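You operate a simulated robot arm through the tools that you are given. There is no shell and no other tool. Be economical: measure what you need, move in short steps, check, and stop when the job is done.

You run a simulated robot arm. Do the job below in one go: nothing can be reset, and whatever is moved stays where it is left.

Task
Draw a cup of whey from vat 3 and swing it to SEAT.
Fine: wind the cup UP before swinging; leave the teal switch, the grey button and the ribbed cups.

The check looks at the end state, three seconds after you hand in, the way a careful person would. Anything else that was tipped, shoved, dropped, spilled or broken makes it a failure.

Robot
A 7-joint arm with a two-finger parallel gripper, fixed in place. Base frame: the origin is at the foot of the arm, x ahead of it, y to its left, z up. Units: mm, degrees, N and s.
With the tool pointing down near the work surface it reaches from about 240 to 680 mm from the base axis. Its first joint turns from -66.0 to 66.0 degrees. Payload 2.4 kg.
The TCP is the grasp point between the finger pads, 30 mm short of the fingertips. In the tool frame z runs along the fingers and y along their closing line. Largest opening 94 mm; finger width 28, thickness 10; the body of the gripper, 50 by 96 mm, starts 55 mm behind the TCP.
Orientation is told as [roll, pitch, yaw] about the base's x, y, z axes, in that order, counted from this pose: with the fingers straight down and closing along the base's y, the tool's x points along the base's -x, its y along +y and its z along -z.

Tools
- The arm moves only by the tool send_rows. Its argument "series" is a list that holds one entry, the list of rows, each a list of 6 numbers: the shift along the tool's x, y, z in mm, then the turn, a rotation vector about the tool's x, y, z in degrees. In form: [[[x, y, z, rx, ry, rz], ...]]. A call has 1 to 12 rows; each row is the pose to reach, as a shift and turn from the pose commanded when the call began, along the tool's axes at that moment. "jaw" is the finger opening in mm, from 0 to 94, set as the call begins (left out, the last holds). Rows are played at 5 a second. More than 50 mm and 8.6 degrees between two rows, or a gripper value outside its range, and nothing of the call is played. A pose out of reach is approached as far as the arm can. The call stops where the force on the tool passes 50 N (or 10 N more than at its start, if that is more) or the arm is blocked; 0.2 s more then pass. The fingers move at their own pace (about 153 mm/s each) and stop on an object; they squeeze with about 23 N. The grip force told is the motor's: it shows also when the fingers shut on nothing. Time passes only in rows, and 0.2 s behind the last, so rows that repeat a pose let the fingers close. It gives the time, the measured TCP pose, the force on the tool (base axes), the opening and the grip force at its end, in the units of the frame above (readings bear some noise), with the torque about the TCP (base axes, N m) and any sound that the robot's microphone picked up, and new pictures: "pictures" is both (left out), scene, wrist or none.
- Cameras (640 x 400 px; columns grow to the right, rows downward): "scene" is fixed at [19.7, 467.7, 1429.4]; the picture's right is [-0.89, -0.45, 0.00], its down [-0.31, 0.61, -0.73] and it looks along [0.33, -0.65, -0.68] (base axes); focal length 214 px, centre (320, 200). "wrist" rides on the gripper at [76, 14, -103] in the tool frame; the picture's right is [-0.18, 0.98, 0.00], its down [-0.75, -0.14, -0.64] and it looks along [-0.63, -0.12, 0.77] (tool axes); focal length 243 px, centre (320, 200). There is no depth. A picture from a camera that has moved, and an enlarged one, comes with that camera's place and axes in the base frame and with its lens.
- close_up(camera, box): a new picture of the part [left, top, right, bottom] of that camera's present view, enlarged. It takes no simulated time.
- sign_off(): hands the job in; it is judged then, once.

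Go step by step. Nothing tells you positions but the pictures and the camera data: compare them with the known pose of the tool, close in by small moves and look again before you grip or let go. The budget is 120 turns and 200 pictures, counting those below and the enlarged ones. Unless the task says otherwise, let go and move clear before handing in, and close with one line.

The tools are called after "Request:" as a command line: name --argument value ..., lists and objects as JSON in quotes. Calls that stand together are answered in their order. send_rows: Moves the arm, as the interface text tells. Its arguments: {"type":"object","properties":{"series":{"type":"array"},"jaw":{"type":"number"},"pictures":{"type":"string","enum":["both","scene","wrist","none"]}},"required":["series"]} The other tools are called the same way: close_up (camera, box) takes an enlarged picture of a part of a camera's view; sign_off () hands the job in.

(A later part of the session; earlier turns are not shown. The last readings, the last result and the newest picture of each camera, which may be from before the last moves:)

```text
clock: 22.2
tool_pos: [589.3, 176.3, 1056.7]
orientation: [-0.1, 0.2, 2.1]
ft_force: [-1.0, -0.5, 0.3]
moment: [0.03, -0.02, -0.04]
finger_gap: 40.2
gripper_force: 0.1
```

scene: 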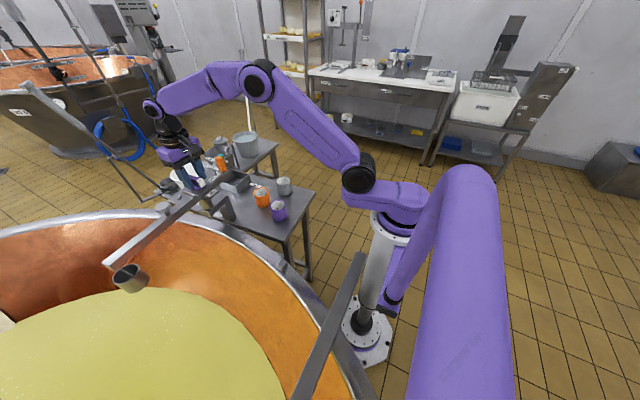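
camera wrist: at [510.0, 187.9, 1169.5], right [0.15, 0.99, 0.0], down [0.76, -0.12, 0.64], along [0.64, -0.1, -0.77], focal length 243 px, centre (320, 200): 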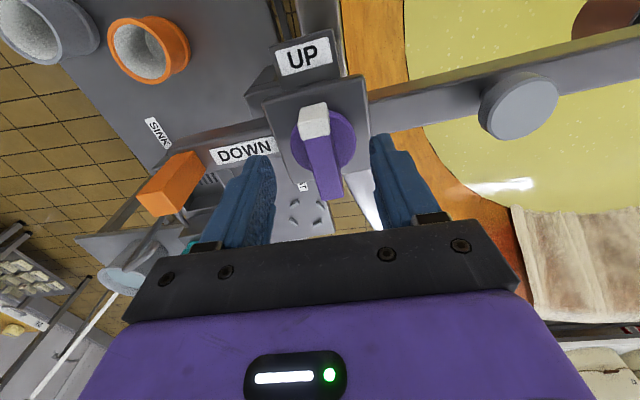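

Contact is gone. I'll close on the bar.

Request:
send_rows --series '[[[0, 0, 0, 0, 0, 0], [0, 0, 0, 0, 0, 0], [0, 0, 0, 0, 0, 0]]]' --jaw 5

Request:
close_up --camera "wrist" --box '[220, 60, 420, 240]'

```text
clock: 23.0
tool_pos: [588.6, 178.7, 1057.7]
orientation: [0.1, 0.0, 2.1]
ft_force: [-0.5, 7.3, -9.0]
moment: [0.1, -1.09, 0.13]
finger_gap: 15.8
gripper_force: 45.1
camera wrist: at [511.4, 190.0, 1160.4], right [0.15, 0.99, 0.0], down [0.76, -0.11, 0.64], along [0.63, -0.09, -0.77], focal length 243 px, centre (320, 200)
```

scene: 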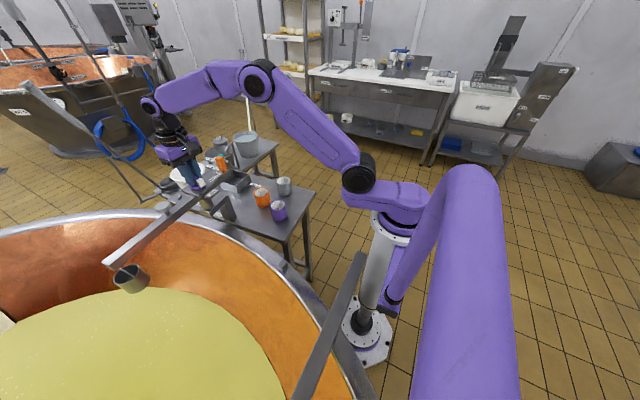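
wrist: 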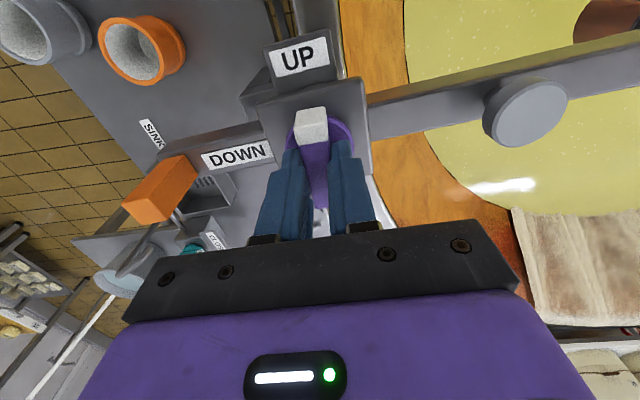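

```text
2.22 times, centred on (320, 150) of wrist
camera zoom: at [511.4, 190.0, 1160.4], right [0.15, 0.99, 0.0], down [0.76, -0.11, 0.64], along [0.63, -0.09, -0.77], focal length 539 px, centre (320, 311)
```

zoom: 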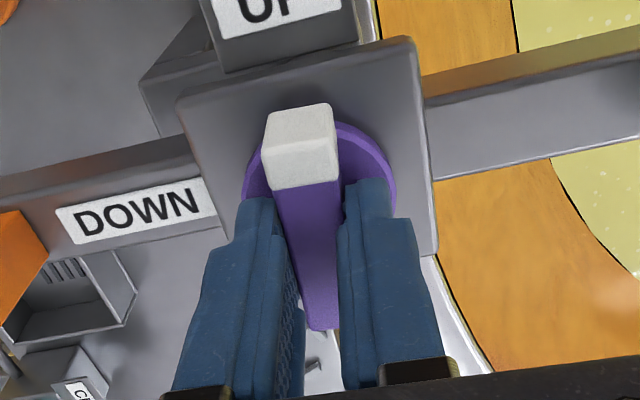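

Gripped (15.8 mm). I'll turn the knob 16° CCW and see whether it turns rather than the boom.

Request:
send_rows --series '[[[0, 0, 0, 0, 0, -4], [0, 0, 0, 0, 0, -8], [0, 0, 0, 0, 0, -12], [0, 0, 0, 0, 0, -16]]]'

Request:
close_up --camera "wrist" --box '[220, 60, 420, 240]'

```text
clock: 24.0
tool_pos: [588.6, 178.7, 1057.5]
orientation: [0.1, -0.1, 17.8]
ft_force: [5.5, 15.7, -9.0]
moment: [0.17, 0.14, -2.03]
finger_gap: 22.0
gripper_force: 45.6
camera wrist: at [511.2, 168.7, 1160.7], right [-0.13, 0.99, 0.0], down [0.76, 0.09, 0.64], along [0.64, 0.08, -0.77], focal length 243 px, centre (320, 200)
```

scene: 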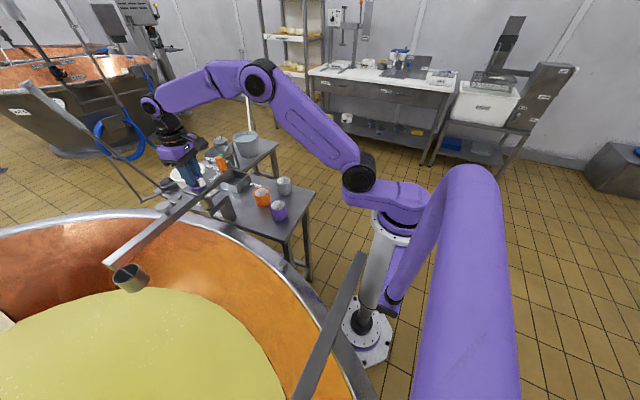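
wrist: 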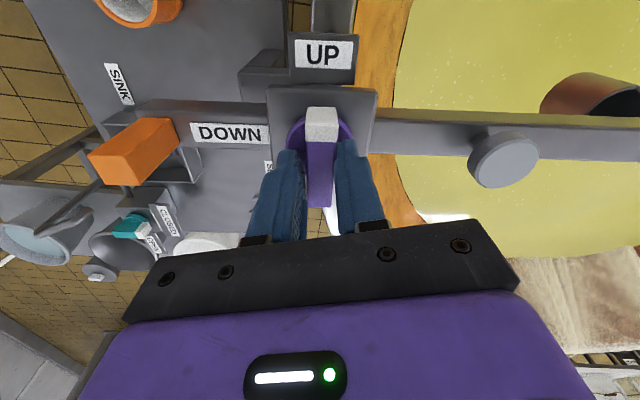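

```text
2.22 times, centred on (320, 150) of wrist
camera zoom: at [511.2, 168.7, 1160.7], right [-0.13, 0.99, 0.0], down [0.76, 0.09, 0.64], along [0.64, 0.08, -0.77], focal length 539 px, centre (320, 311)
```

zoom: 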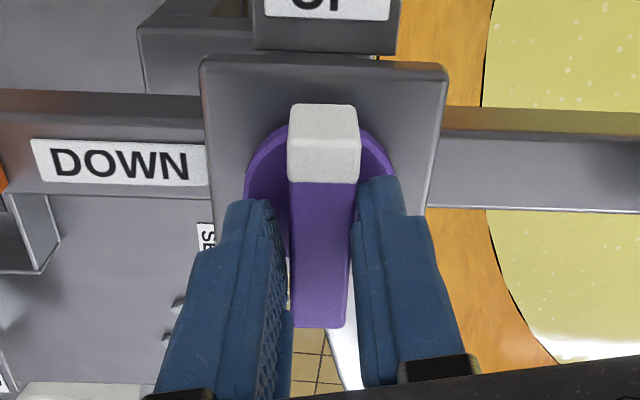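

The fingers opened to 22 mm, so the knob is stiff and mostly lagging the hand (2 Nm), while the boom stays still. I'll turn a bit further and look whether it follows.

Request:
send_rows --series '[[[0, 0, 0, 0, 0, -4], [0, 0, 0, 0, 0, -8], [0, 0, 0, 0, 0, -12], [0, 0, 0, 0, 0, -16]]]' --pictures "wrist" --jaw 0

Request:
close_up --camera "wrist" --box '[220, 60, 420, 240]'

Request:
close_up --camera "scene" --box '[90, 150, 250, 290]'

```text
clock: 25.0
tool_pos: [588.8, 178.3, 1058.9]
orientation: [0.1, -0.2, 33.5]
ft_force: [6.9, 20.7, -0.7]
moment: [-0.35, 0.0, -3.08]
finger_gap: 32.4
gripper_force: 45.0
camera wrist: at [516.6, 148.0, 1160.8], right [-0.39, 0.92, 0.0], down [0.71, 0.3, 0.64], along [0.59, 0.25, -0.77], focal length 243 px, centre (320, 200)
```

wrist: 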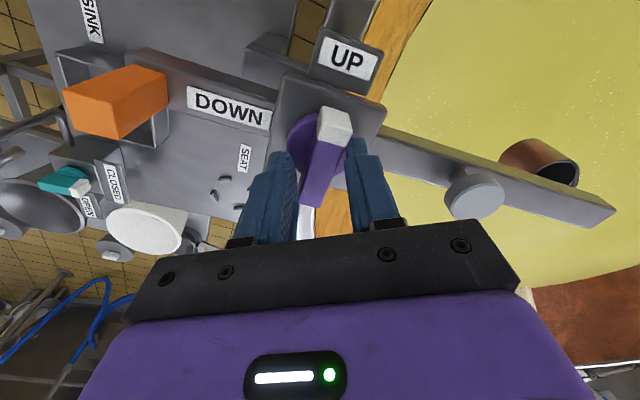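

```text
2.22 times, centred on (320, 150) of wrist
camera zoom: at [516.6, 148.0, 1160.8], right [-0.39, 0.92, 0.0], down [0.71, 0.3, 0.64], along [0.59, 0.25, -0.77], focal length 539 px, centre (320, 311)
```

zoom: 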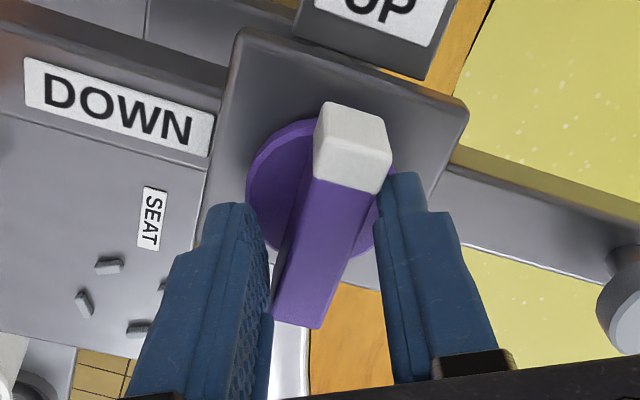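

```text
2.86 times, centred on (170, 220) of scene
camera zoom: at [19.9, 468.3, 1429.2], right [-0.89, -0.45, 0.0], down [-0.31, 0.61, -0.73], along [0.33, -0.65, -0.68], focal length 613 px, centre (749, 143)
```

zoom: 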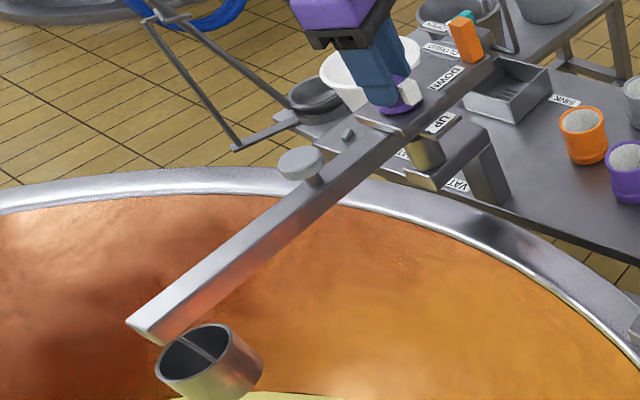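

The knob doesn't turn at all even at 3 Nm, and the boom doesn't move either. The knob may only be free when the boom is properly at the VAT station; the vat's centre lies at about 97°, further than the present 92°. I'll turn back, let go, and return to the handle.

Request:
send_rows --series '[[[0, 0, 0, 0, 0, 8], [0, 0, 0, 0, 0, 16], [0, 0, 0, 0, 0, 24], [0, 0, 0, 0, 0, 31.5]]]' --pictures "none"

Request:
send_rows --series '[[[0, 0, 0, 0, 0, 4], [0, 0, 0, 0, 0, 8], [0, 0, 0, 0, 0, 12], [0, 0, 0, 0, 0, 15]]]' --pictures "wrist"

Request:
close_up --camera "wrist" --box '[220, 60, 420, 240]'

```text
clock: 26.0
tool_pos: [586.5, 178.2, 1057.7]
orientation: [0.2, 0.2, 2.6]
ft_force: [-10.9, 14.4, 3.1]
moment: [0.17, 0.21, 0.21]
finger_gap: 15.9
gripper_force: 45.1
```

```text
clock: 27.0
tool_pos: [586.3, 177.3, 1057.5]
orientation: [0.0, 0.3, -12.5]
ft_force: [-14.0, 14.6, 2.1]
moment: [0.14, 1.07, 0.07]
finger_gap: 15.9
gripper_force: 44.8
camera wrist: at [515.3, 208.7, 1160.8], right [0.39, 0.92, 0.0], down [0.71, -0.3, 0.64], along [0.59, -0.25, -0.77], focal length 243 px, centre (320, 200)
```

wrist: 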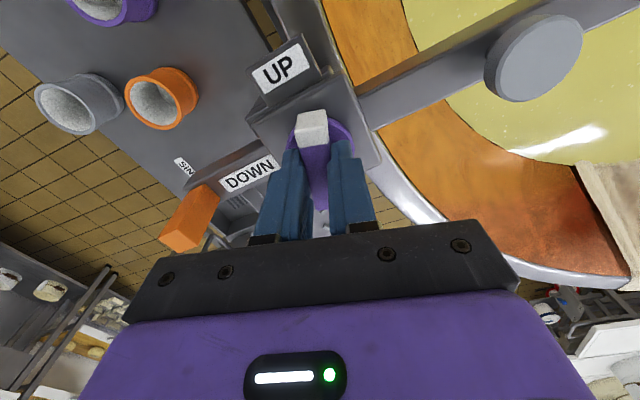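

```text
2.22 times, centred on (320, 150) of wrist
camera zoom: at [515.3, 208.7, 1160.8], right [0.39, 0.92, 0.0], down [0.71, -0.3, 0.64], along [0.59, -0.25, -0.77], focal length 539 px, centre (320, 311)
```

zoom: 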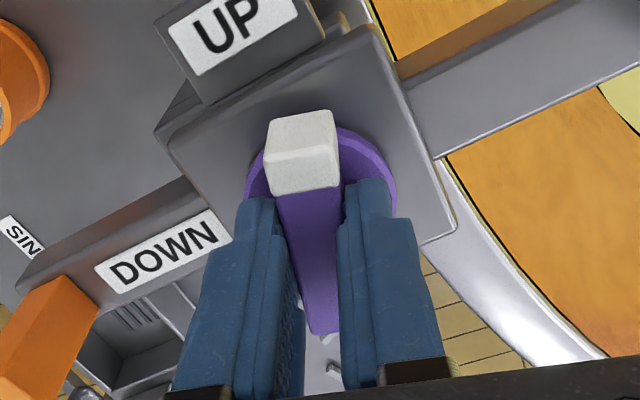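

Turning the other way (CW), the knob follows freely with no torque: it was at its stop in the CCW sense. I'll check whether the cup moved.

Request:
close_up --camera "scene" --box '[90, 150, 250, 290]'

```text
2.86 times, centred on (170, 220) of scene
camera zoom: at [19.3, 468.1, 1429.3], right [-0.89, -0.45, 0.0], down [-0.31, 0.61, -0.73], along [0.33, -0.65, -0.68], focal length 613 px, centre (749, 143)
```

zoom: 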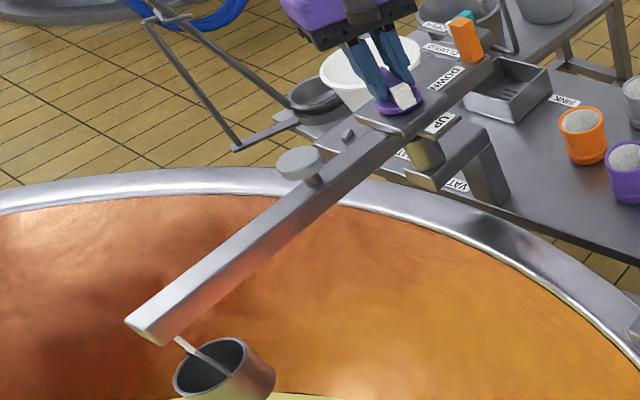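

The cup has come down some 25 mm for 15°, so the winch unwinds CW (about 270° to DOWN). I'll keep turning CW, with a small shift to relieve the side load.

Request:
send_rows --series '[[[2, 1, 0, 0, 0, 6], [2, 1, 0, 0, 0, 12], [2, 1, 0, 0, 0, 18], [2, 1, 0, 0, 0, 24], [2, 1, 0, 0, 0, 30], [2, 1, 0, 0, 0, 36], [2, 1, 0, 0, 0, 42], [2, 1, 0, 0, 0, 48]]]' --pictures "scene"

Request:
close_up --camera "scene" --box '[90, 150, 270, 330]'

```text
clock: 28.8
tool_pos: [588.0, 178.1, 1057.9]
orientation: [0.1, 0.0, -60.7]
ft_force: [6.5, 10.4, -7.5]
moment: [0.3, 0.08, 0.05]
finger_gap: 16.0
gripper_force: 44.8
```

scene: 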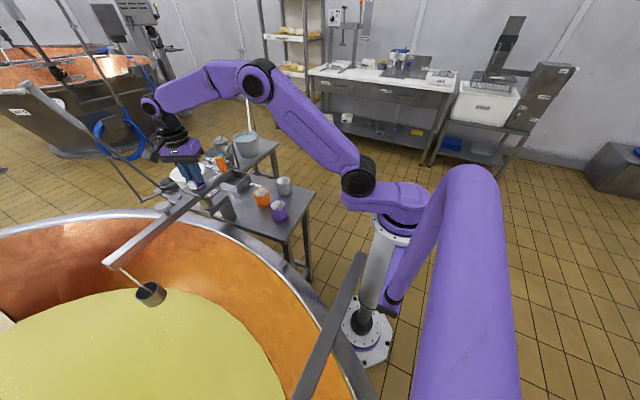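

```text
2.22 times, centred on (180, 240) of scene
camera zoom: at [20.0, 468.0, 1429.3], right [-0.89, -0.45, 0.0], down [-0.31, 0.61, -0.73], along [0.33, -0.65, -0.68], focal length 477 px, centre (631, 111)
```

zoom: 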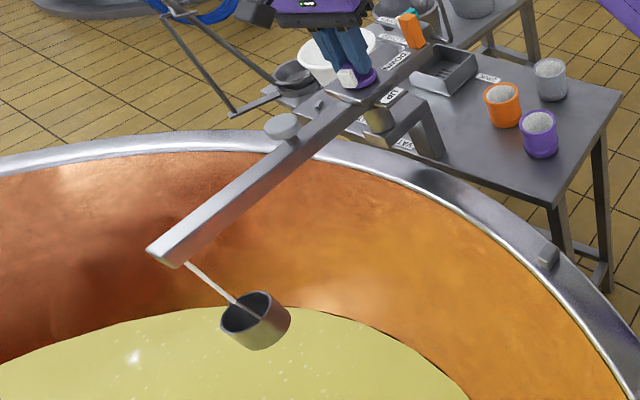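

Works well; the cup is descending towards the whey. I'll continue CW another 60°.

Request:
send_rows --series '[[[0, 0, 0, 0, 0, 6], [0, 0, 0, 0, 0, 12], [0, 0, 0, 0, 0, 18], [0, 0, 0, 0, 0, 24], [0, 0, 0, 0, 0, 30], [0, 0, 0, 0, 0, 36], [0, 0, 0, 0, 0, 42], [0, 0, 0, 0, 0, 48], [0, 0, 0, 0, 0, 54], [0, 0, 0, 0, 0, 60]]]' --pictures "scene"

Request:
close_up --camera "scene" --box '[90, 150, 270, 330]'

```text
clock: 31.0
tool_pos: [587.6, 178.6, 1058.0]
orientation: [0.0, -0.1, -120.7]
ft_force: [8.1, 8.2, -1.2]
moment: [-1.01, 0.45, 0.07]
finger_gap: 15.7
gripper_force: 45.3
```

scene: 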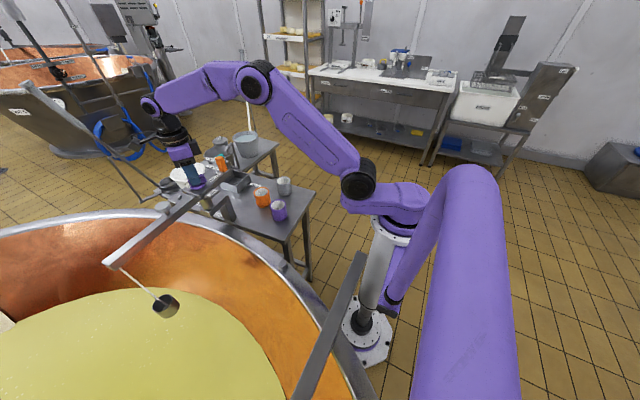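

```text
2.22 times, centred on (180, 240) of scene
camera zoom: at [20.0, 467.9, 1429.3], right [-0.89, -0.45, 0.0], down [-0.31, 0.61, -0.73], along [0.33, -0.65, -0.68], focal length 477 px, centre (631, 111)
```

zoom: 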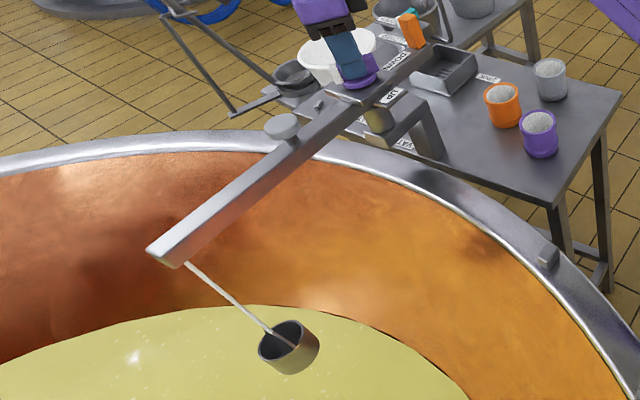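

The knob is about 123° round and the cup is still above the whey. I'll release, lift slightly, rotate the open hand back 180° and regrip.

Request:
send_rows --series '[[[0, 0, 0, 0, 0, 0], [0, 0, 0, 0, 0, 0], [0, 0, -15, 0, 0, 0], [0, 0, -25, 0, 0, -8], [0, 0, -25, 0, 0, -16], [0, 0, -25, 0, 0, -24], [0, 0, -25, 0, 0, -32], [0, 0, -25, 0, 0, -40], [0, 0, -25, 0, 0, -48], [0, 0, -25, 0, 0, -56], [0, 0, -25, 0, 0, -64], [0, 0, -25, 0, 0, -72]]]' --jaw 94 --pictures "scene"

Request:
send_rows --series '[[[0, 0, 0, 0, 0, -8], [0, 0, 0, 0, 0, -16], [0, 0, 0, 0, 0, -24], [0, 0, 0, 0, 0, -32], [0, 0, 0, 0, 0, -40], [0, 0, 0, 0, 0, -48], [0, 0, 0, 0, 0, -56], [0, 0, 0, 0, 0, -64], [0, 0, 0, 0, 0, -72], [0, 0, 0, 0, 0, -80], [0, 0, 0, 0, 0, -88], [0, 0, 0, 0, 0, -96]]]' --pictures "none"

Request:
send_rows --series '[[[0, 0, 0, 0, 0, -6], [0, 0, 0, 0, 0, -12]]]' --jaw 60

Request:
close_up --camera "wrist" --box '[220, 60, 420, 240]'

```text
clock: 33.6
tool_pos: [586.1, 177.4, 1083.3]
orientation: [0.0, 0.1, -48.4]
ft_force: [0.6, -0.5, 0.2]
moment: [0.03, -0.01, -0.03]
finger_gap: 94.3
gripper_force: 0.1
```

scene: 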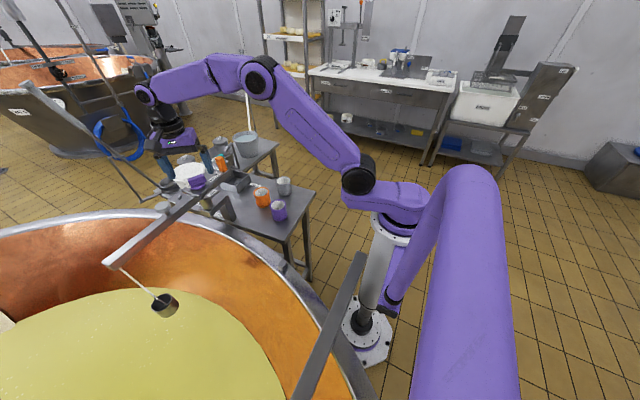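

```text
clock: 36.2
tool_pos: [586.6, 177.0, 1084.1]
orientation: [-0.1, 0.0, 47.5]
ft_force: [-1.2, -0.4, -0.1]
moment: [0.03, 0.0, -0.01]
finger_gap: 93.7
gripper_force: 0.0
```

```text
clock: 36.8
tool_pos: [586.3, 177.5, 1083.8]
orientation: [0.0, 0.0, 59.7]
ft_force: [-0.5, -0.7, 0.6]
moment: [0.0, 0.02, -0.01]
finger_gap: 60.3
gripper_force: 0.0
camera wrist: at [535.0, 119.1, 1186.0], right [-0.76, 0.66, 0.0], down [0.5, 0.58, 0.64], along [0.42, 0.48, -0.77], focal length 243 px, centre (320, 200)
```

scene: 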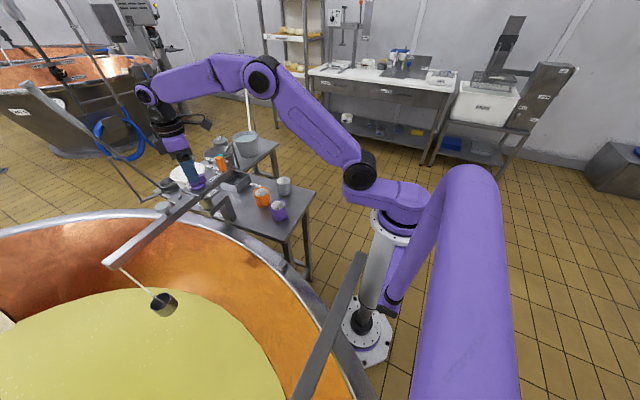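
wrist: 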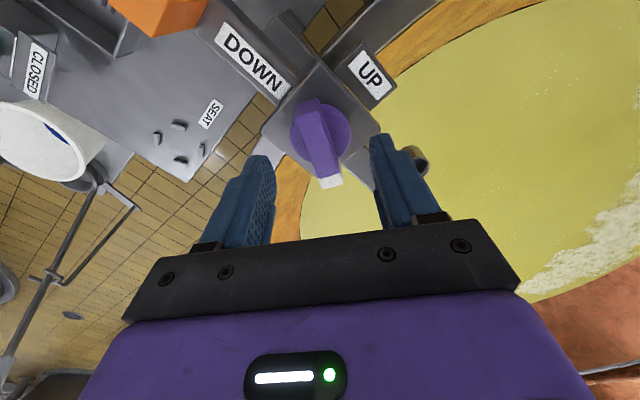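

```text
2.22 times, centred on (320, 150) of wrist
camera zoom: at [535.0, 119.1, 1186.0], right [-0.76, 0.66, 0.0], down [0.5, 0.58, 0.64], along [0.42, 0.48, -0.77], focal length 539 px, centre (320, 311)
```

zoom: 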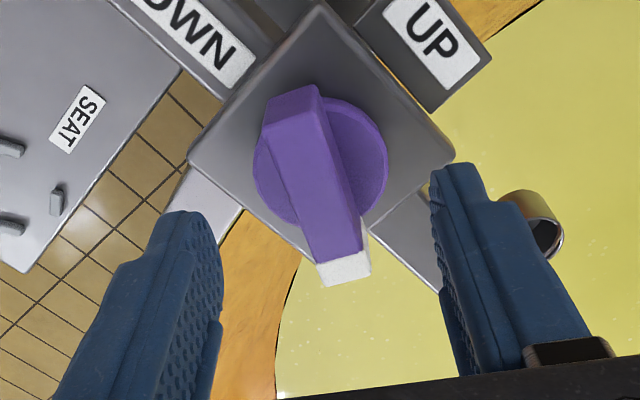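

The cup held its height. I'll go back down, close on the bar, and continue CW.

Request:
send_rows --series '[[[0, 0, 14, 0, 0, 0], [0, 0, 25.5, 0, 0, 0]]]' --jaw 40 --pictures "none"

Request:
send_rows --series '[[[0, 0, 0, 0, 0, 0], [0, 0, 0, 0, 0, 0], [0, 0, 0, 0, 0, 0]]]' --jaw 5 --pictures "none"

Request:
send_rows --series '[[[0, 0, 0, 0, 0, 6], [0, 0, 0, 0, 0, 12], [0, 0, 0, 0, 0, 18], [0, 0, 0, 0, 0, 24], [0, 0, 0, 0, 0, 30], [0, 0, 0, 0, 0, 36], [0, 0, 0, 0, 0, 42], [0, 0, 0, 0, 0, 48], [0, 0, 0, 0, 0, 54], [0, 0, 0, 0, 0, 60]]]' --pictures "scene"

Request:
close_up --camera "scene" --box '[90, 150, 270, 330]'

```text
clock: 37.4
tool_pos: [587.8, 178.2, 1058.3]
orientation: [0.0, -0.1, 59.5]
ft_force: [-0.5, 0.4, -0.4]
moment: [0.0, -0.01, 0.01]
finger_gap: 39.9
gripper_force: 0.0
```

```text
clock: 38.2
tool_pos: [587.5, 177.9, 1057.7]
orientation: [0.1, 0.1, 59.5]
ft_force: [-1.9, 0.3, -2.1]
moment: [-0.08, -0.11, 0.08]
finger_gap: 15.8
gripper_force: 45.0
```

```text
clock: 40.4
tool_pos: [586.7, 179.0, 1057.2]
orientation: [0.0, 0.0, -0.7]
ft_force: [-1.2, 2.8, 1.1]
moment: [-0.13, 0.12, 0.09]
finger_gap: 15.7
gripper_force: 44.6
```

scene: 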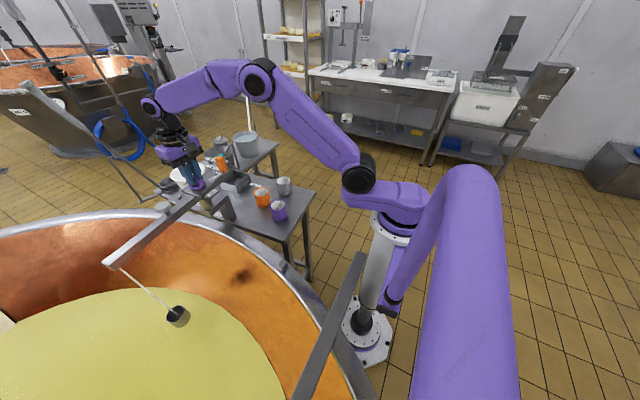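

```text
2.22 times, centred on (180, 240) of scene
camera zoom: at [19.6, 467.7, 1429.4], right [-0.89, -0.45, 0.0], down [-0.31, 0.61, -0.73], along [0.33, -0.65, -0.68], focal length 477 px, centre (631, 111)
```

zoom: 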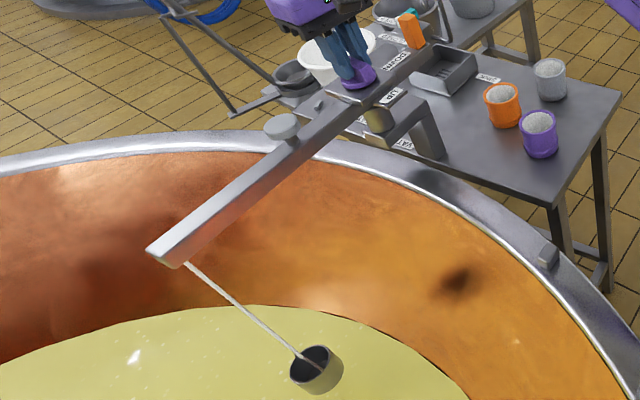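

About 183° round, and the cup is near the surface. I'll continue CW another 60°.

Request:
send_rows --series '[[[0, 0, 0, 0, 0, 5], [0, 0, 0, 0, 0, 10], [0, 0, 0, 0, 0, 15], [0, 0, 0, 0, 0, 20], [0, 0, 0, 0, 0, 25], [0, 0, 0, 0, 0, 30], [0, 0, 0, 0, 0, 35], [0, 0, 0, 0, 0, 40], [0, 0, 0, 0, 0, 45], [0, 0, 0, 0, 0, 50], [0, 0, 0, 0, 0, 55], [0, 0, 0, 0, 0, 60]]]' --pictures "scene"

Request:
close_up --camera "scene" --box '[90, 240, 270, 360]'

```text
clock: 43.0
tool_pos: [586.9, 178.4, 1057.4]
orientation: [0.1, 0.0, -60.6]
ft_force: [10.2, 7.8, -2.7]
moment: [0.85, 0.5, 0.16]
finger_gap: 15.7
gripper_force: 45.1
```

scene: 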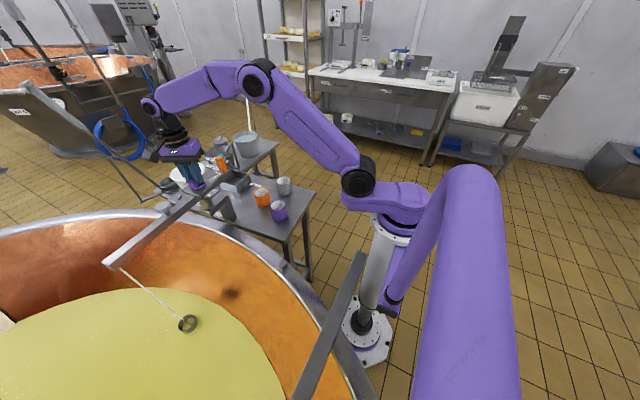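

```text
3.33 times, centred on (180, 300) of scene
camera zoom: at [20.1, 467.9, 1429.3], right [-0.89, -0.45, 0.0], down [-0.31, 0.61, -0.73], along [0.33, -0.65, -0.68], focal length 715 px, centre (787, -133)
```

zoom: 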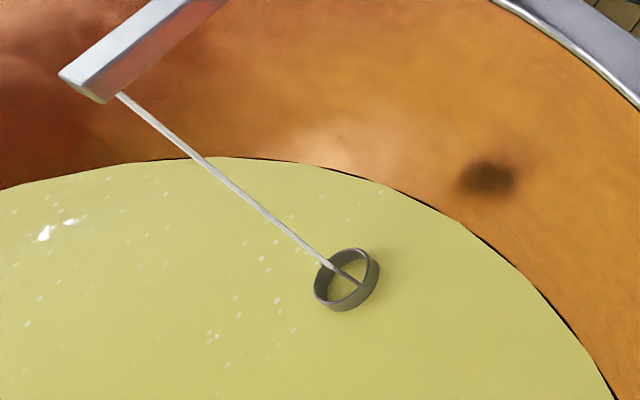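

The cup is sinking into the whey. I'll turn the last 25° or so to DOWN.

Request:
send_rows --series '[[[0, 0, 0, 0, 0, 4], [0, 0, 0, 0, 0, 8], [0, 0, 0, 0, 0, 12], [0, 0, 0, 0, 0, 16], [0, 0, 0, 0, 0, 20], [0, 0, 0, 0, 0, 24], [0, 0, 0, 0, 0, 24], [0, 0, 0, 0, 0, 24], [0, 0, 0, 0, 0, 24]]]'

Request:
close_up --camera "scene" --box '[90, 240, 270, 360]'

```text
clock: 45.0
tool_pos: [587.6, 178.8, 1057.6]
orientation: [0.0, 0.0, -84.6]
ft_force: [9.1, 12.6, 2.6]
moment: [-0.2, -0.2, -0.02]
finger_gap: 15.8
gripper_force: 45.0
camera wrist: at [593.1, 256.1, 1160.3], right [1.0, -0.09, 0.0], down [-0.07, -0.76, 0.64], along [-0.06, -0.64, -0.77], focal length 243 px, centre (320, 200)
```

scene: 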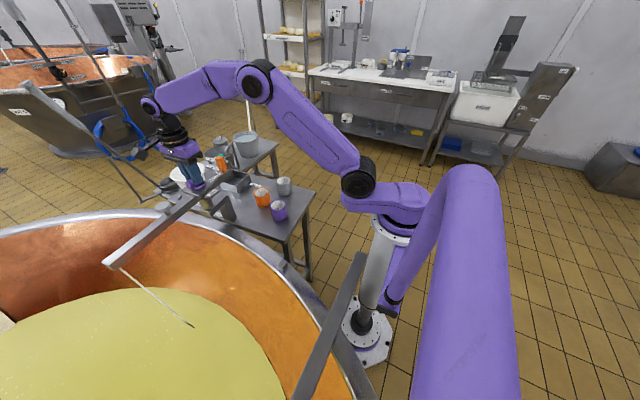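
wrist: 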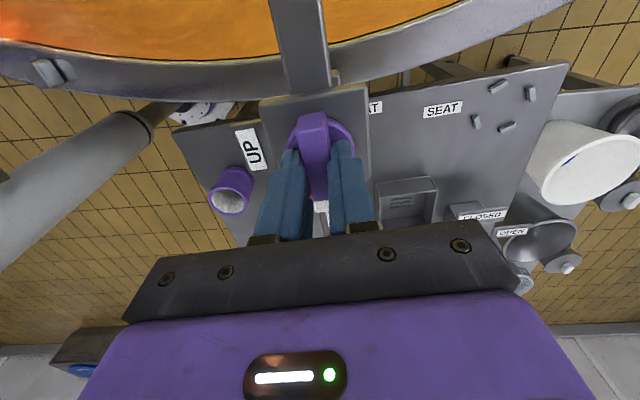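

```text
3.33 times, centred on (180, 300) of scene
camera zoom: at [19.9, 468.0, 1429.3], right [-0.89, -0.45, 0.0], down [-0.31, 0.61, -0.73], along [0.33, -0.65, -0.68], focal length 715 px, centre (787, -133)
```

zoom: 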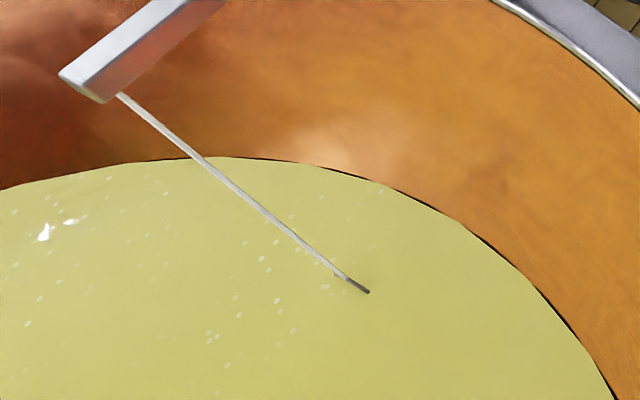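

The cup is fully under. I'll wait a moment for it to fill, then wind CCW smoothly.

Request:
send_rows --series '[[[0, 0, 0, 0, 0, 0], [0, 0, 0, 0, 0, 0], [0, 0, 0, 0, 0, 0], [0, 0, 0, 0, 0, 0], [0, 0, 0, 0, 0, 0], [0, 0, 0, 0, 0, 0]]]' --pictures "none"

Request:
send_rows --series '[[[0, 0, 0, 0, 0, -2], [0, 0, 0, 0, 0, -6], [0, 0, 0, 0, 0, -10], [0, 0, 0, 0, 0, -14], [0, 0, 0, 0, 0, -18], [0, 0, 0, 0, 0, -22], [0, 0, 0, 0, 0, -26], [0, 0, 0, 0, 0, -30], [0, 0, 0, 0, 0, -34], [0, 0, 0, 0, 0, -38], [0, 0, 0, 0, 0, -42], [0, 0, 0, 0, 0, -44]]]' --pictures "none"

Request:
send_rows --series '[[[0, 0, 0, 0, 0, -2], [0, 0, 0, 0, 0, -6], [0, 0, 0, 0, 0, -10], [0, 0, 0, 0, 0, -14], [0, 0, 0, 0, 0, -18], [0, 0, 0, 0, 0, -22], [0, 0, 0, 0, 0, -26], [0, 0, 0, 0, 0, -30], [0, 0, 0, 0, 0, -34], [0, 0, 0, 0, 0, -38], [0, 0, 0, 0, 0, -42], [0, 0, 0, 0, 0, -44]]]' --pictures "scene"

Request:
close_up --camera "scene" --box '[90, 240, 270, 360]'

```text
clock: 46.4
tool_pos: [586.9, 177.8, 1058.7]
orientation: [0.0, 0.0, -84.6]
ft_force: [8.4, 13.5, 4.0]
moment: [-0.07, -0.13, 0.02]
finger_gap: 15.8
gripper_force: 44.8
```

```text
clock: 49.0
tool_pos: [586.4, 178.9, 1058.4]
orientation: [0.1, 0.0, -40.5]
ft_force: [9.3, 10.6, 4.7]
moment: [0.61, 0.5, -0.01]
finger_gap: 15.7
gripper_force: 44.9
```

```text
clock: 51.6
tool_pos: [586.4, 178.6, 1057.3]
orientation: [0.0, -0.1, 3.7]
ft_force: [6.6, 10.5, 10.6]
moment: [0.12, -0.85, -0.03]
finger_gap: 16.1
gripper_force: 44.9
```

scene: 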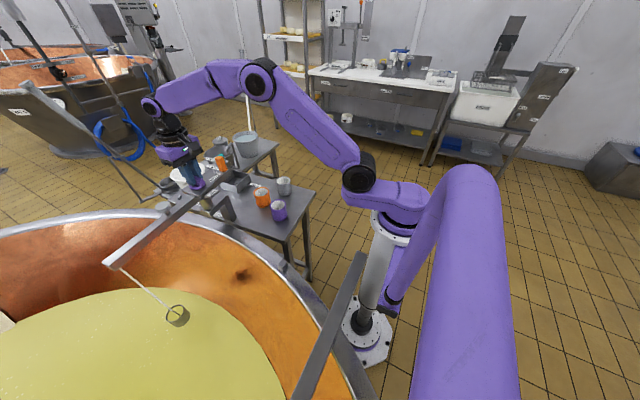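

```text
3.33 times, centred on (180, 300) of scene
camera zoom: at [19.6, 467.9, 1429.3], right [-0.89, -0.45, 0.0], down [-0.31, 0.61, -0.73], along [0.33, -0.65, -0.68], focal length 715 px, centre (787, -133)
```

zoom: 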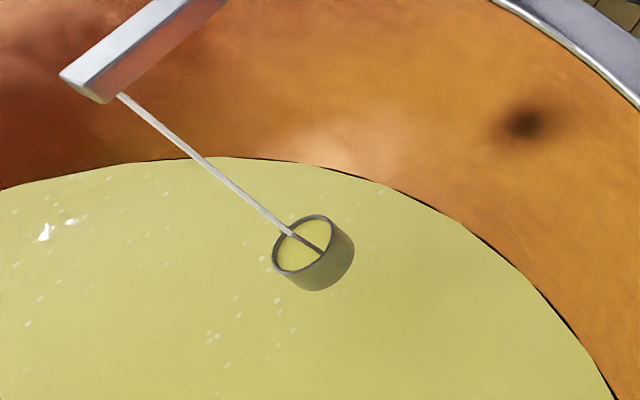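

The cup is full and rising. I'll wind on another 88°.

Request:
send_rows --series '[[[0, 0, 0, 0, 0, -2], [0, 0, 0, 0, 0, -6], [0, 0, 0, 0, 0, -10], [0, 0, 0, 0, 0, -14], [0, 0, 0, 0, 0, -18], [0, 0, 0, 0, 0, -22], [0, 0, 0, 0, 0, -26], [0, 0, 0, 0, 0, -30], [0, 0, 0, 0, 0, -34], [0, 0, 0, 0, 0, -38], [0, 0, 0, 0, 0, -42], [0, 0, 0, 0, 0, -44]]]' --pictures "none"

Request:
send_rows --series '[[[0, 0, 0, 0, 0, -2], [0, 0, 0, 0, 0, -6], [0, 0, 0, 0, 0, -10], [0, 0, 0, 0, 0, -14], [0, 0, 0, 0, 0, -18], [0, 0, 0, 0, 0, -22], [0, 0, 0, 0, 0, -26], [0, 0, 0, 0, 0, -30], [0, 0, 0, 0, 0, -34], [0, 0, 0, 0, 0, -38], [0, 0, 0, 0, 0, -42], [0, 0, 0, 0, 0, -44]]]' --pictures "scene"

```text
clock: 54.2
tool_pos: [587.2, 178.7, 1056.4]
orientation: [0.1, 0.1, 47.4]
ft_force: [-0.7, 3.1, 2.9]
moment: [1.1, -1.1, -0.05]
finger_gap: 16.0
gripper_force: 45.7
```

```text
clock: 56.8
tool_pos: [587.6, 178.4, 1057.9]
orientation: [-0.1, 0.0, 91.4]
ft_force: [10.4, 0.7, 6.8]
moment: [-0.59, 0.02, -0.01]
finger_gap: 15.7
gripper_force: 45.2
```

scene: 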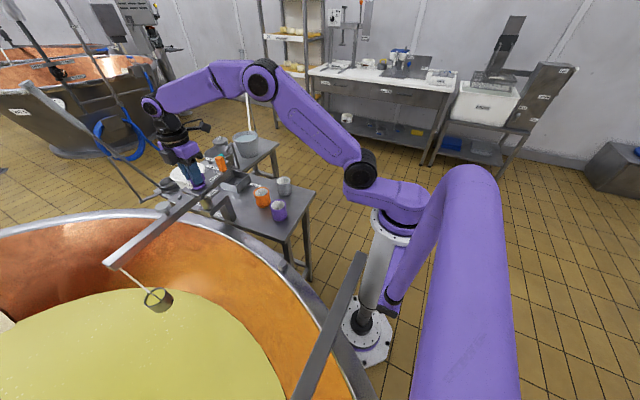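

About 91° left to UP. I'll regrip, turning the open hand back 180°.

Request:
send_rows --series '[[[0, 0, 0, 0, 0, 0], [0, 0, 0, 0, 0, 0], [0, 0, -15, 0, 0, 0], [0, 0, -25, 0, 0, 8], [0, 0, -25, 0, 0, 16], [0, 0, -25, 0, 0, 24], [0, 0, -25, 0, 0, 32], [0, 0, -25, 0, 0, 40], [0, 0, -25, 0, 0, 48], [0, 0, -25, 0, 0, 56], [0, 0, -25, 0, 0, 64], [0, 0, -25, 0, 0, 72]]]' --jaw 94 --pictures "none"

Request:
send_rows --series '[[[0, 0, 0, 0, 0, 8], [0, 0, 0, 0, 0, 16], [0, 0, 0, 0, 0, 24], [0, 0, 0, 0, 0, 32], [0, 0, 0, 0, 0, 40], [0, 0, 0, 0, 0, 48], [0, 0, 0, 0, 0, 56], [0, 0, 0, 0, 0, 64], [0, 0, 0, 0, 0, 72], [0, 0, 0, 0, 0, 80], [0, 0, 0, 0, 0, 88], [0, 0, 0, 0, 0, 96]]]' --pictures "none"

Request:
send_rows --series '[[[0, 0, 0, 0, 0, 6], [0, 0, 0, 0, 0, 12]]]' --jaw 60

Request:
close_up --camera "wrist" --box '[220, 60, 420, 240]'

```text
clock: 59.4
tool_pos: [586.1, 178.0, 1082.4]
orientation: [0.0, 0.0, 19.3]
ft_force: [0.1, 0.5, 0.2]
moment: [-0.01, 0.01, 0.02]
finger_gap: 93.7
gripper_force: 0.1
```

```text
clock: 62.0
tool_pos: [586.8, 177.6, 1083.0]
orientation: [0.0, 0.1, -76.7]
ft_force: [0.2, 0.7, -0.6]
moment: [0.0, 0.0, 0.01]
finger_gap: 94.2
gripper_force: 0.1
```

```text
clock: 62.6
tool_pos: [586.4, 179.0, 1083.1]
orientation: [-0.1, 0.0, -88.7]
ft_force: [-0.1, 0.1, 1.2]
moment: [0.02, 0.02, 0.0]
finger_gap: 60.2
gripper_force: 0.0
camera wrist: at [598.4, 255.3, 1185.2], right [0.99, -0.16, 0.0], down [-0.12, -0.76, 0.64], along [-0.1, -0.63, -0.77], focal length 243 px, centre (320, 200)
```

scene: 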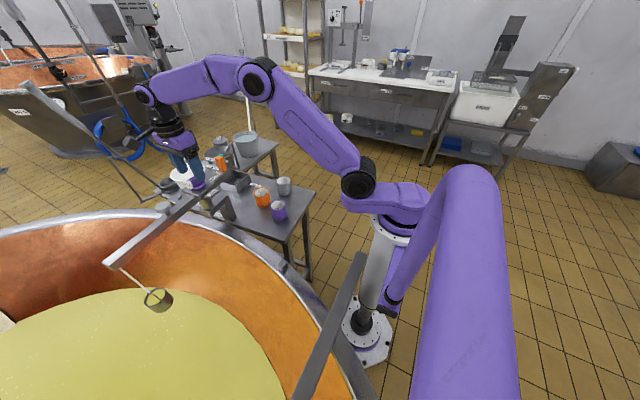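
wrist: 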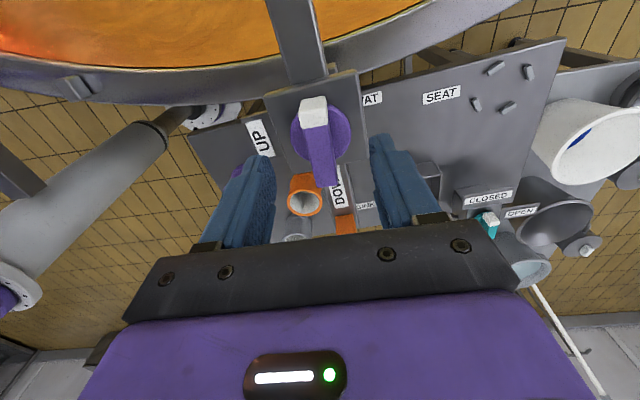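

```text
2.22 times, centred on (320, 150) of wrist
camera zoom: at [598.4, 255.3, 1185.2], right [0.99, -0.16, 0.0], down [-0.12, -0.76, 0.64], along [-0.1, -0.63, -0.77], focal length 539 px, centre (320, 311)
```

zoom: 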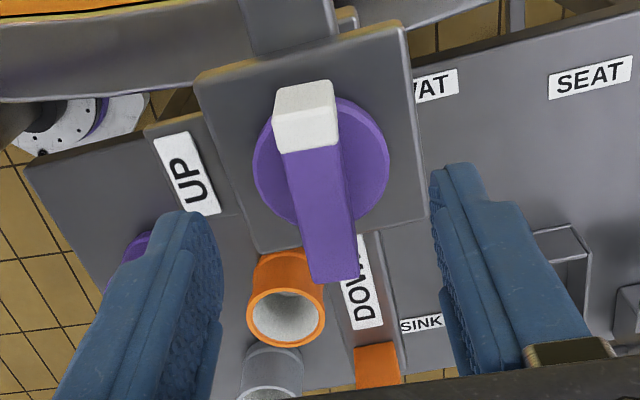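

The bar lies well between the fingers. I'll lower, grip and wind the remaining angle CCW.

Request:
send_rows --series '[[[0, 0, 14, 0, 0, 0], [0, 0, 25.5, 0, 0, 0]]]' --jaw 40 --pictures "none"

Request:
send_rows --series '[[[0, 0, 0, 0, 0, 0], [0, 0, 0, 0, 0, 0], [0, 0, 0, 0, 0, 0]]]' --jaw 5 --pictures "none"

Request:
send_rows --series '[[[0, 0, 0, 0, 0, -2], [0, 0, 0, 0, 0, -6], [0, 0, 0, 0, 0, -10], [0, 0, 0, 0, 0, -14], [0, 0, 0, 0, 0, -18], [0, 0, 0, 0, 0, -22], [0, 0, 0, 0, 0, -26], [0, 0, 0, 0, 0, -30], [0, 0, 0, 0, 0, -34], [0, 0, 0, 0, 0, -38], [0, 0, 0, 0, 0, -42], [0, 0, 0, 0, 0, -44]]]' --pictures "none"

Request:
send_rows --series '[[[0, 0, 0, 0, 0, -2], [0, 0, 0, 0, 0, -6], [0, 0, 0, 0, 0, -10], [0, 0, 0, 0, 0, -14], [0, 0, 0, 0, 0, -18], [0, 0, 0, 0, 0, -22], [0, 0, 0, 0, 0, -26], [0, 0, 0, 0, 0, -30], [0, 0, 0, 0, 0, -34], [0, 0, 0, 0, 0, -38], [0, 0, 0, 0, 0, -42], [0, 0, 0, 0, 0, -44]]]'

Request:
close_up --camera "scene" --box '[90, 200, 220, 300]'

```text
clock: 63.2
tool_pos: [586.9, 178.2, 1056.4]
orientation: [-0.1, 0.1, -88.6]
ft_force: [0.2, 0.8, -0.3]
moment: [-0.03, 0.02, 0.0]
finger_gap: 40.0
gripper_force: 0.1
```

```text
clock: 64.0
tool_pos: [587.4, 178.9, 1057.4]
orientation: [0.0, 0.1, -88.4]
ft_force: [1.5, 0.6, -3.6]
moment: [0.06, -0.17, -0.04]
finger_gap: 15.8
gripper_force: 44.8
```

```text
clock: 66.6
tool_pos: [586.4, 178.2, 1056.6]
orientation: [-0.1, 0.1, -44.4]
ft_force: [11.5, 7.2, -23.9]
moment: [0.12, -0.21, -0.07]
finger_gap: 15.8
gripper_force: 45.3
```

```text
clock: 69.2
tool_pos: [587.5, 178.9, 1058.4]
orientation: [0.0, 0.2, -0.4]
ft_force: [1.2, 7.1, -26.0]
moment: [0.09, -1.01, 0.02]
finger_gap: 15.9
gripper_force: 45.1
camera wrist: at [510.3, 193.4, 1159.3], right [0.19, 0.98, 0.0], down [0.75, -0.15, 0.64], along [0.63, -0.12, -0.77], focal length 243 px, centre (320, 200)
```

scene: 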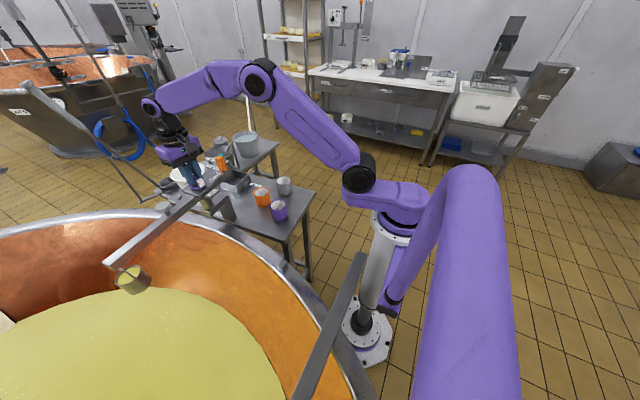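
wrist: 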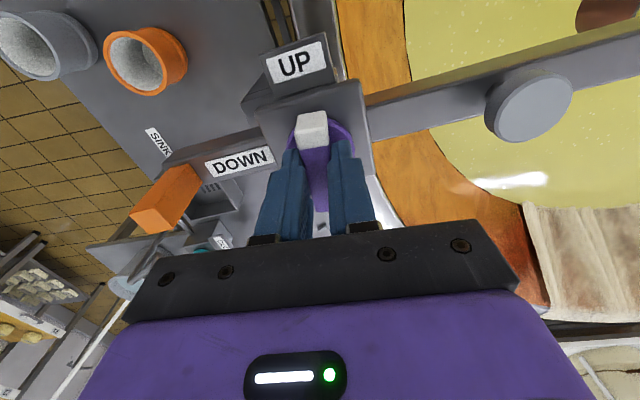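

```text
4.00 times, centred on (155, 250) of scene
camera zoom: at [20.2, 468.0, 1429.3], right [-0.89, -0.45, 0.0], down [-0.31, 0.61, -0.73], along [0.33, -0.65, -0.68], focal length 858 px, centre (980, 0)
```

zoom: 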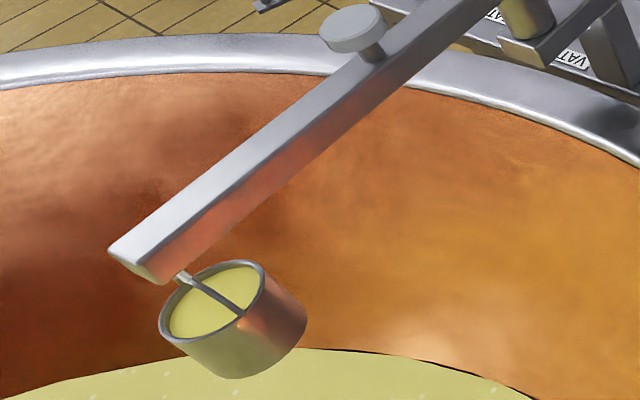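

Nearly at UP with a full cup. I'll turn the last few degrees gently to the stop.

Request:
send_rows --series '[[[0, 0, 0, 0, 0, -1.5], [0, 0, 0, 0, 0, -3], [0, 0, 0, 0, 0, -4.5]]]' --pictures "none"

Request:
close_up --camera "scene" --box '[90, 200, 220, 300]'

```text
clock: 70.0
tool_pos: [586.2, 178.3, 1056.6]
orientation: [-0.1, 0.1, 4.0]
ft_force: [12.0, 9.1, -24.2]
moment: [0.19, 0.69, -0.02]
finger_gap: 15.7
gripper_force: 44.8
```

```text
4.00 times, centred on (155, 250) of scene
camera zoom: at [20.5, 468.1, 1429.3], right [-0.89, -0.45, 0.0], down [-0.31, 0.61, -0.73], along [0.33, -0.65, -0.68], focal length 858 px, centre (980, 0)
```

zoom: 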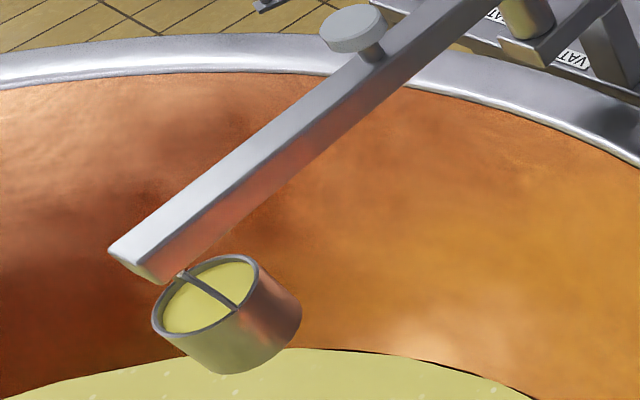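

Still rising with no stop yet; a little more.

Request:
send_rows --series '[[[0, 0, 0, 0, 0, -1], [0, 0, 0, 0, 0, -2], [0, 0, 0, 0, 0, -3]]]' --pictures "none"

```text
clock: 70.8
tool_pos: [585.8, 176.5, 1057.2]
orientation: [0.1, 0.2, 6.8]
ft_force: [3.8, 10.5, -20.5]
moment: [0.16, 0.07, -1.58]
finger_gap: 16.3
gripper_force: 44.7
```

The stop is reached. I'll release, lift, and return above the handle at the pose I left it (600, 58.6, yaw 91.5).

Request:
send_rows --series '[[[0, 0, 0, 0, 0, 2], [0, 0, 0, 0, 0, 2]]]' --pictures "none"

Request:
send_rows --series '[[[0, 0, 0, 0, 0, 0], [0, 0, 0, 0, 0, 0], [0, 0, -40, 0, 0, 0], [0, 0, -80, 0, 0, 0], [0, 0, -92, 0, 0, 0]]]' --jaw 94

Request:
close_up --camera "scene" --box '[90, 150, 250, 300]'

```text
clock: 71.4
tool_pos: [586.7, 178.2, 1057.0]
orientation: [0.0, 0.1, 5.0]
ft_force: [1.4, 8.6, -16.9]
moment: [0.12, 0.0, -0.05]
finger_gap: 15.8
gripper_force: 44.6
```

```text
clock: 72.6
tool_pos: [586.7, 179.5, 1148.0]
orientation: [0.0, 0.0, 4.9]
ft_force: [0.0, -1.0, -0.5]
moment: [0.04, -0.01, -0.02]
finger_gap: 93.7
gripper_force: 0.0
camera wrist: at [508.8, 186.2, 1251.1], right [0.1, 1.0, 0.0], down [0.76, -0.08, 0.64], along [0.64, -0.06, -0.77], focal length 243 px, centre (320, 200)
```

scene: 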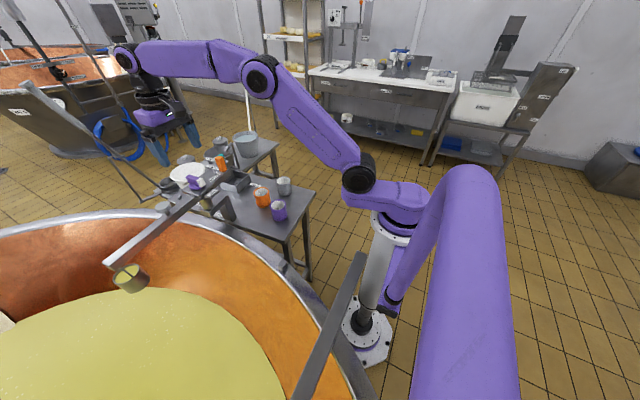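
wrist: 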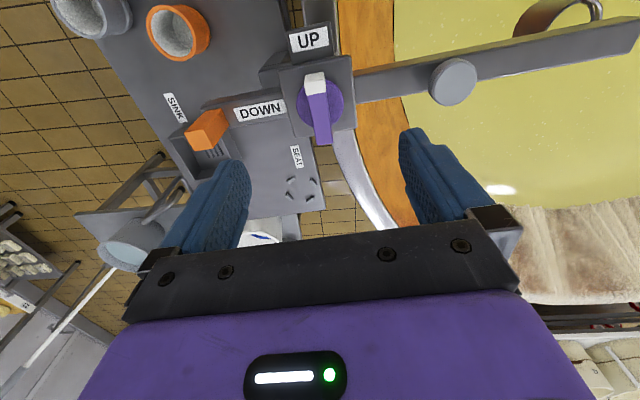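

```text
2.67 times, centred on (170, 225) of scene
camera zoom: at [19.7, 467.7, 1429.4], right [-0.89, -0.45, 0.0], down [-0.31, 0.61, -0.73], along [0.33, -0.65, -0.68], focal length 572 px, centre (720, 133)
```

zoom: 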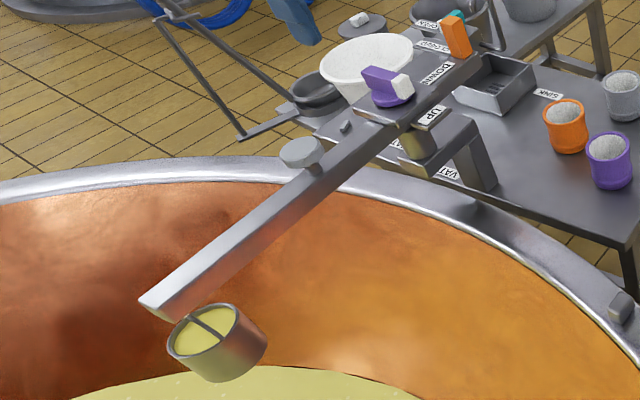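

The cup is full, UP, and hangs steady. Moving to above the handle.

Request:
send_rows --series '[[[0, -11, 0, 0, 0, -8], [0, -22, 0, 0, 0, -16], [-1, -33, 0, 0, 0, -24], [-1, -44, 0, 0, 0, -32], [-1, -55, 0, 0, 0, -40], [-1, -66, 0, 0, 0, -48], [-2, -77, 0, 0, 0, -56], [-2, -88, 0, 0, 0, -64], [-2, -99, 0, 0, 0, -72], [-2, -110, 0, 0, 0, -80], [-2.4, -121.6, 0, 0, 0, -86.5]]]' --pictures "none"

Request:
send_rows --series '[[[0, 0, 25, 0, 0, 0], [0, 0, 45, 0, 0, 0]]]' --pictures "wrist"

```text
clock: 75.0
tool_pos: [599.0, 58.0, 1148.0]
orientation: [0.0, 0.0, 91.6]
ft_force: [0.1, -0.6, -0.3]
moment: [0.02, 0.03, -0.02]
finger_gap: 93.9
gripper_force: 0.1
```

```text
clock: 75.6
tool_pos: [597.6, 57.6, 1103.2]
orientation: [0.0, 0.0, 91.5]
ft_force: [0.3, -0.9, 0.1]
moment: [0.03, -0.02, -0.02]
finger_gap: 94.1
gripper_force: 0.1
camera wrist: at [586.2, -18.8, 1206.1], right [-0.99, 0.16, 0.0], down [0.12, 0.76, 0.64], along [0.1, 0.63, -0.77], focal length 243 px, centre (320, 200)
```

wrist: 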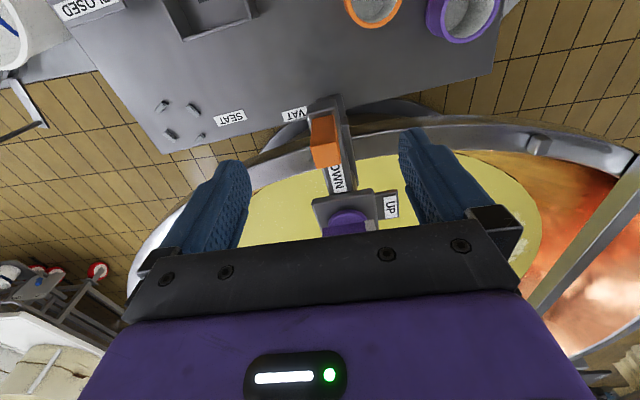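

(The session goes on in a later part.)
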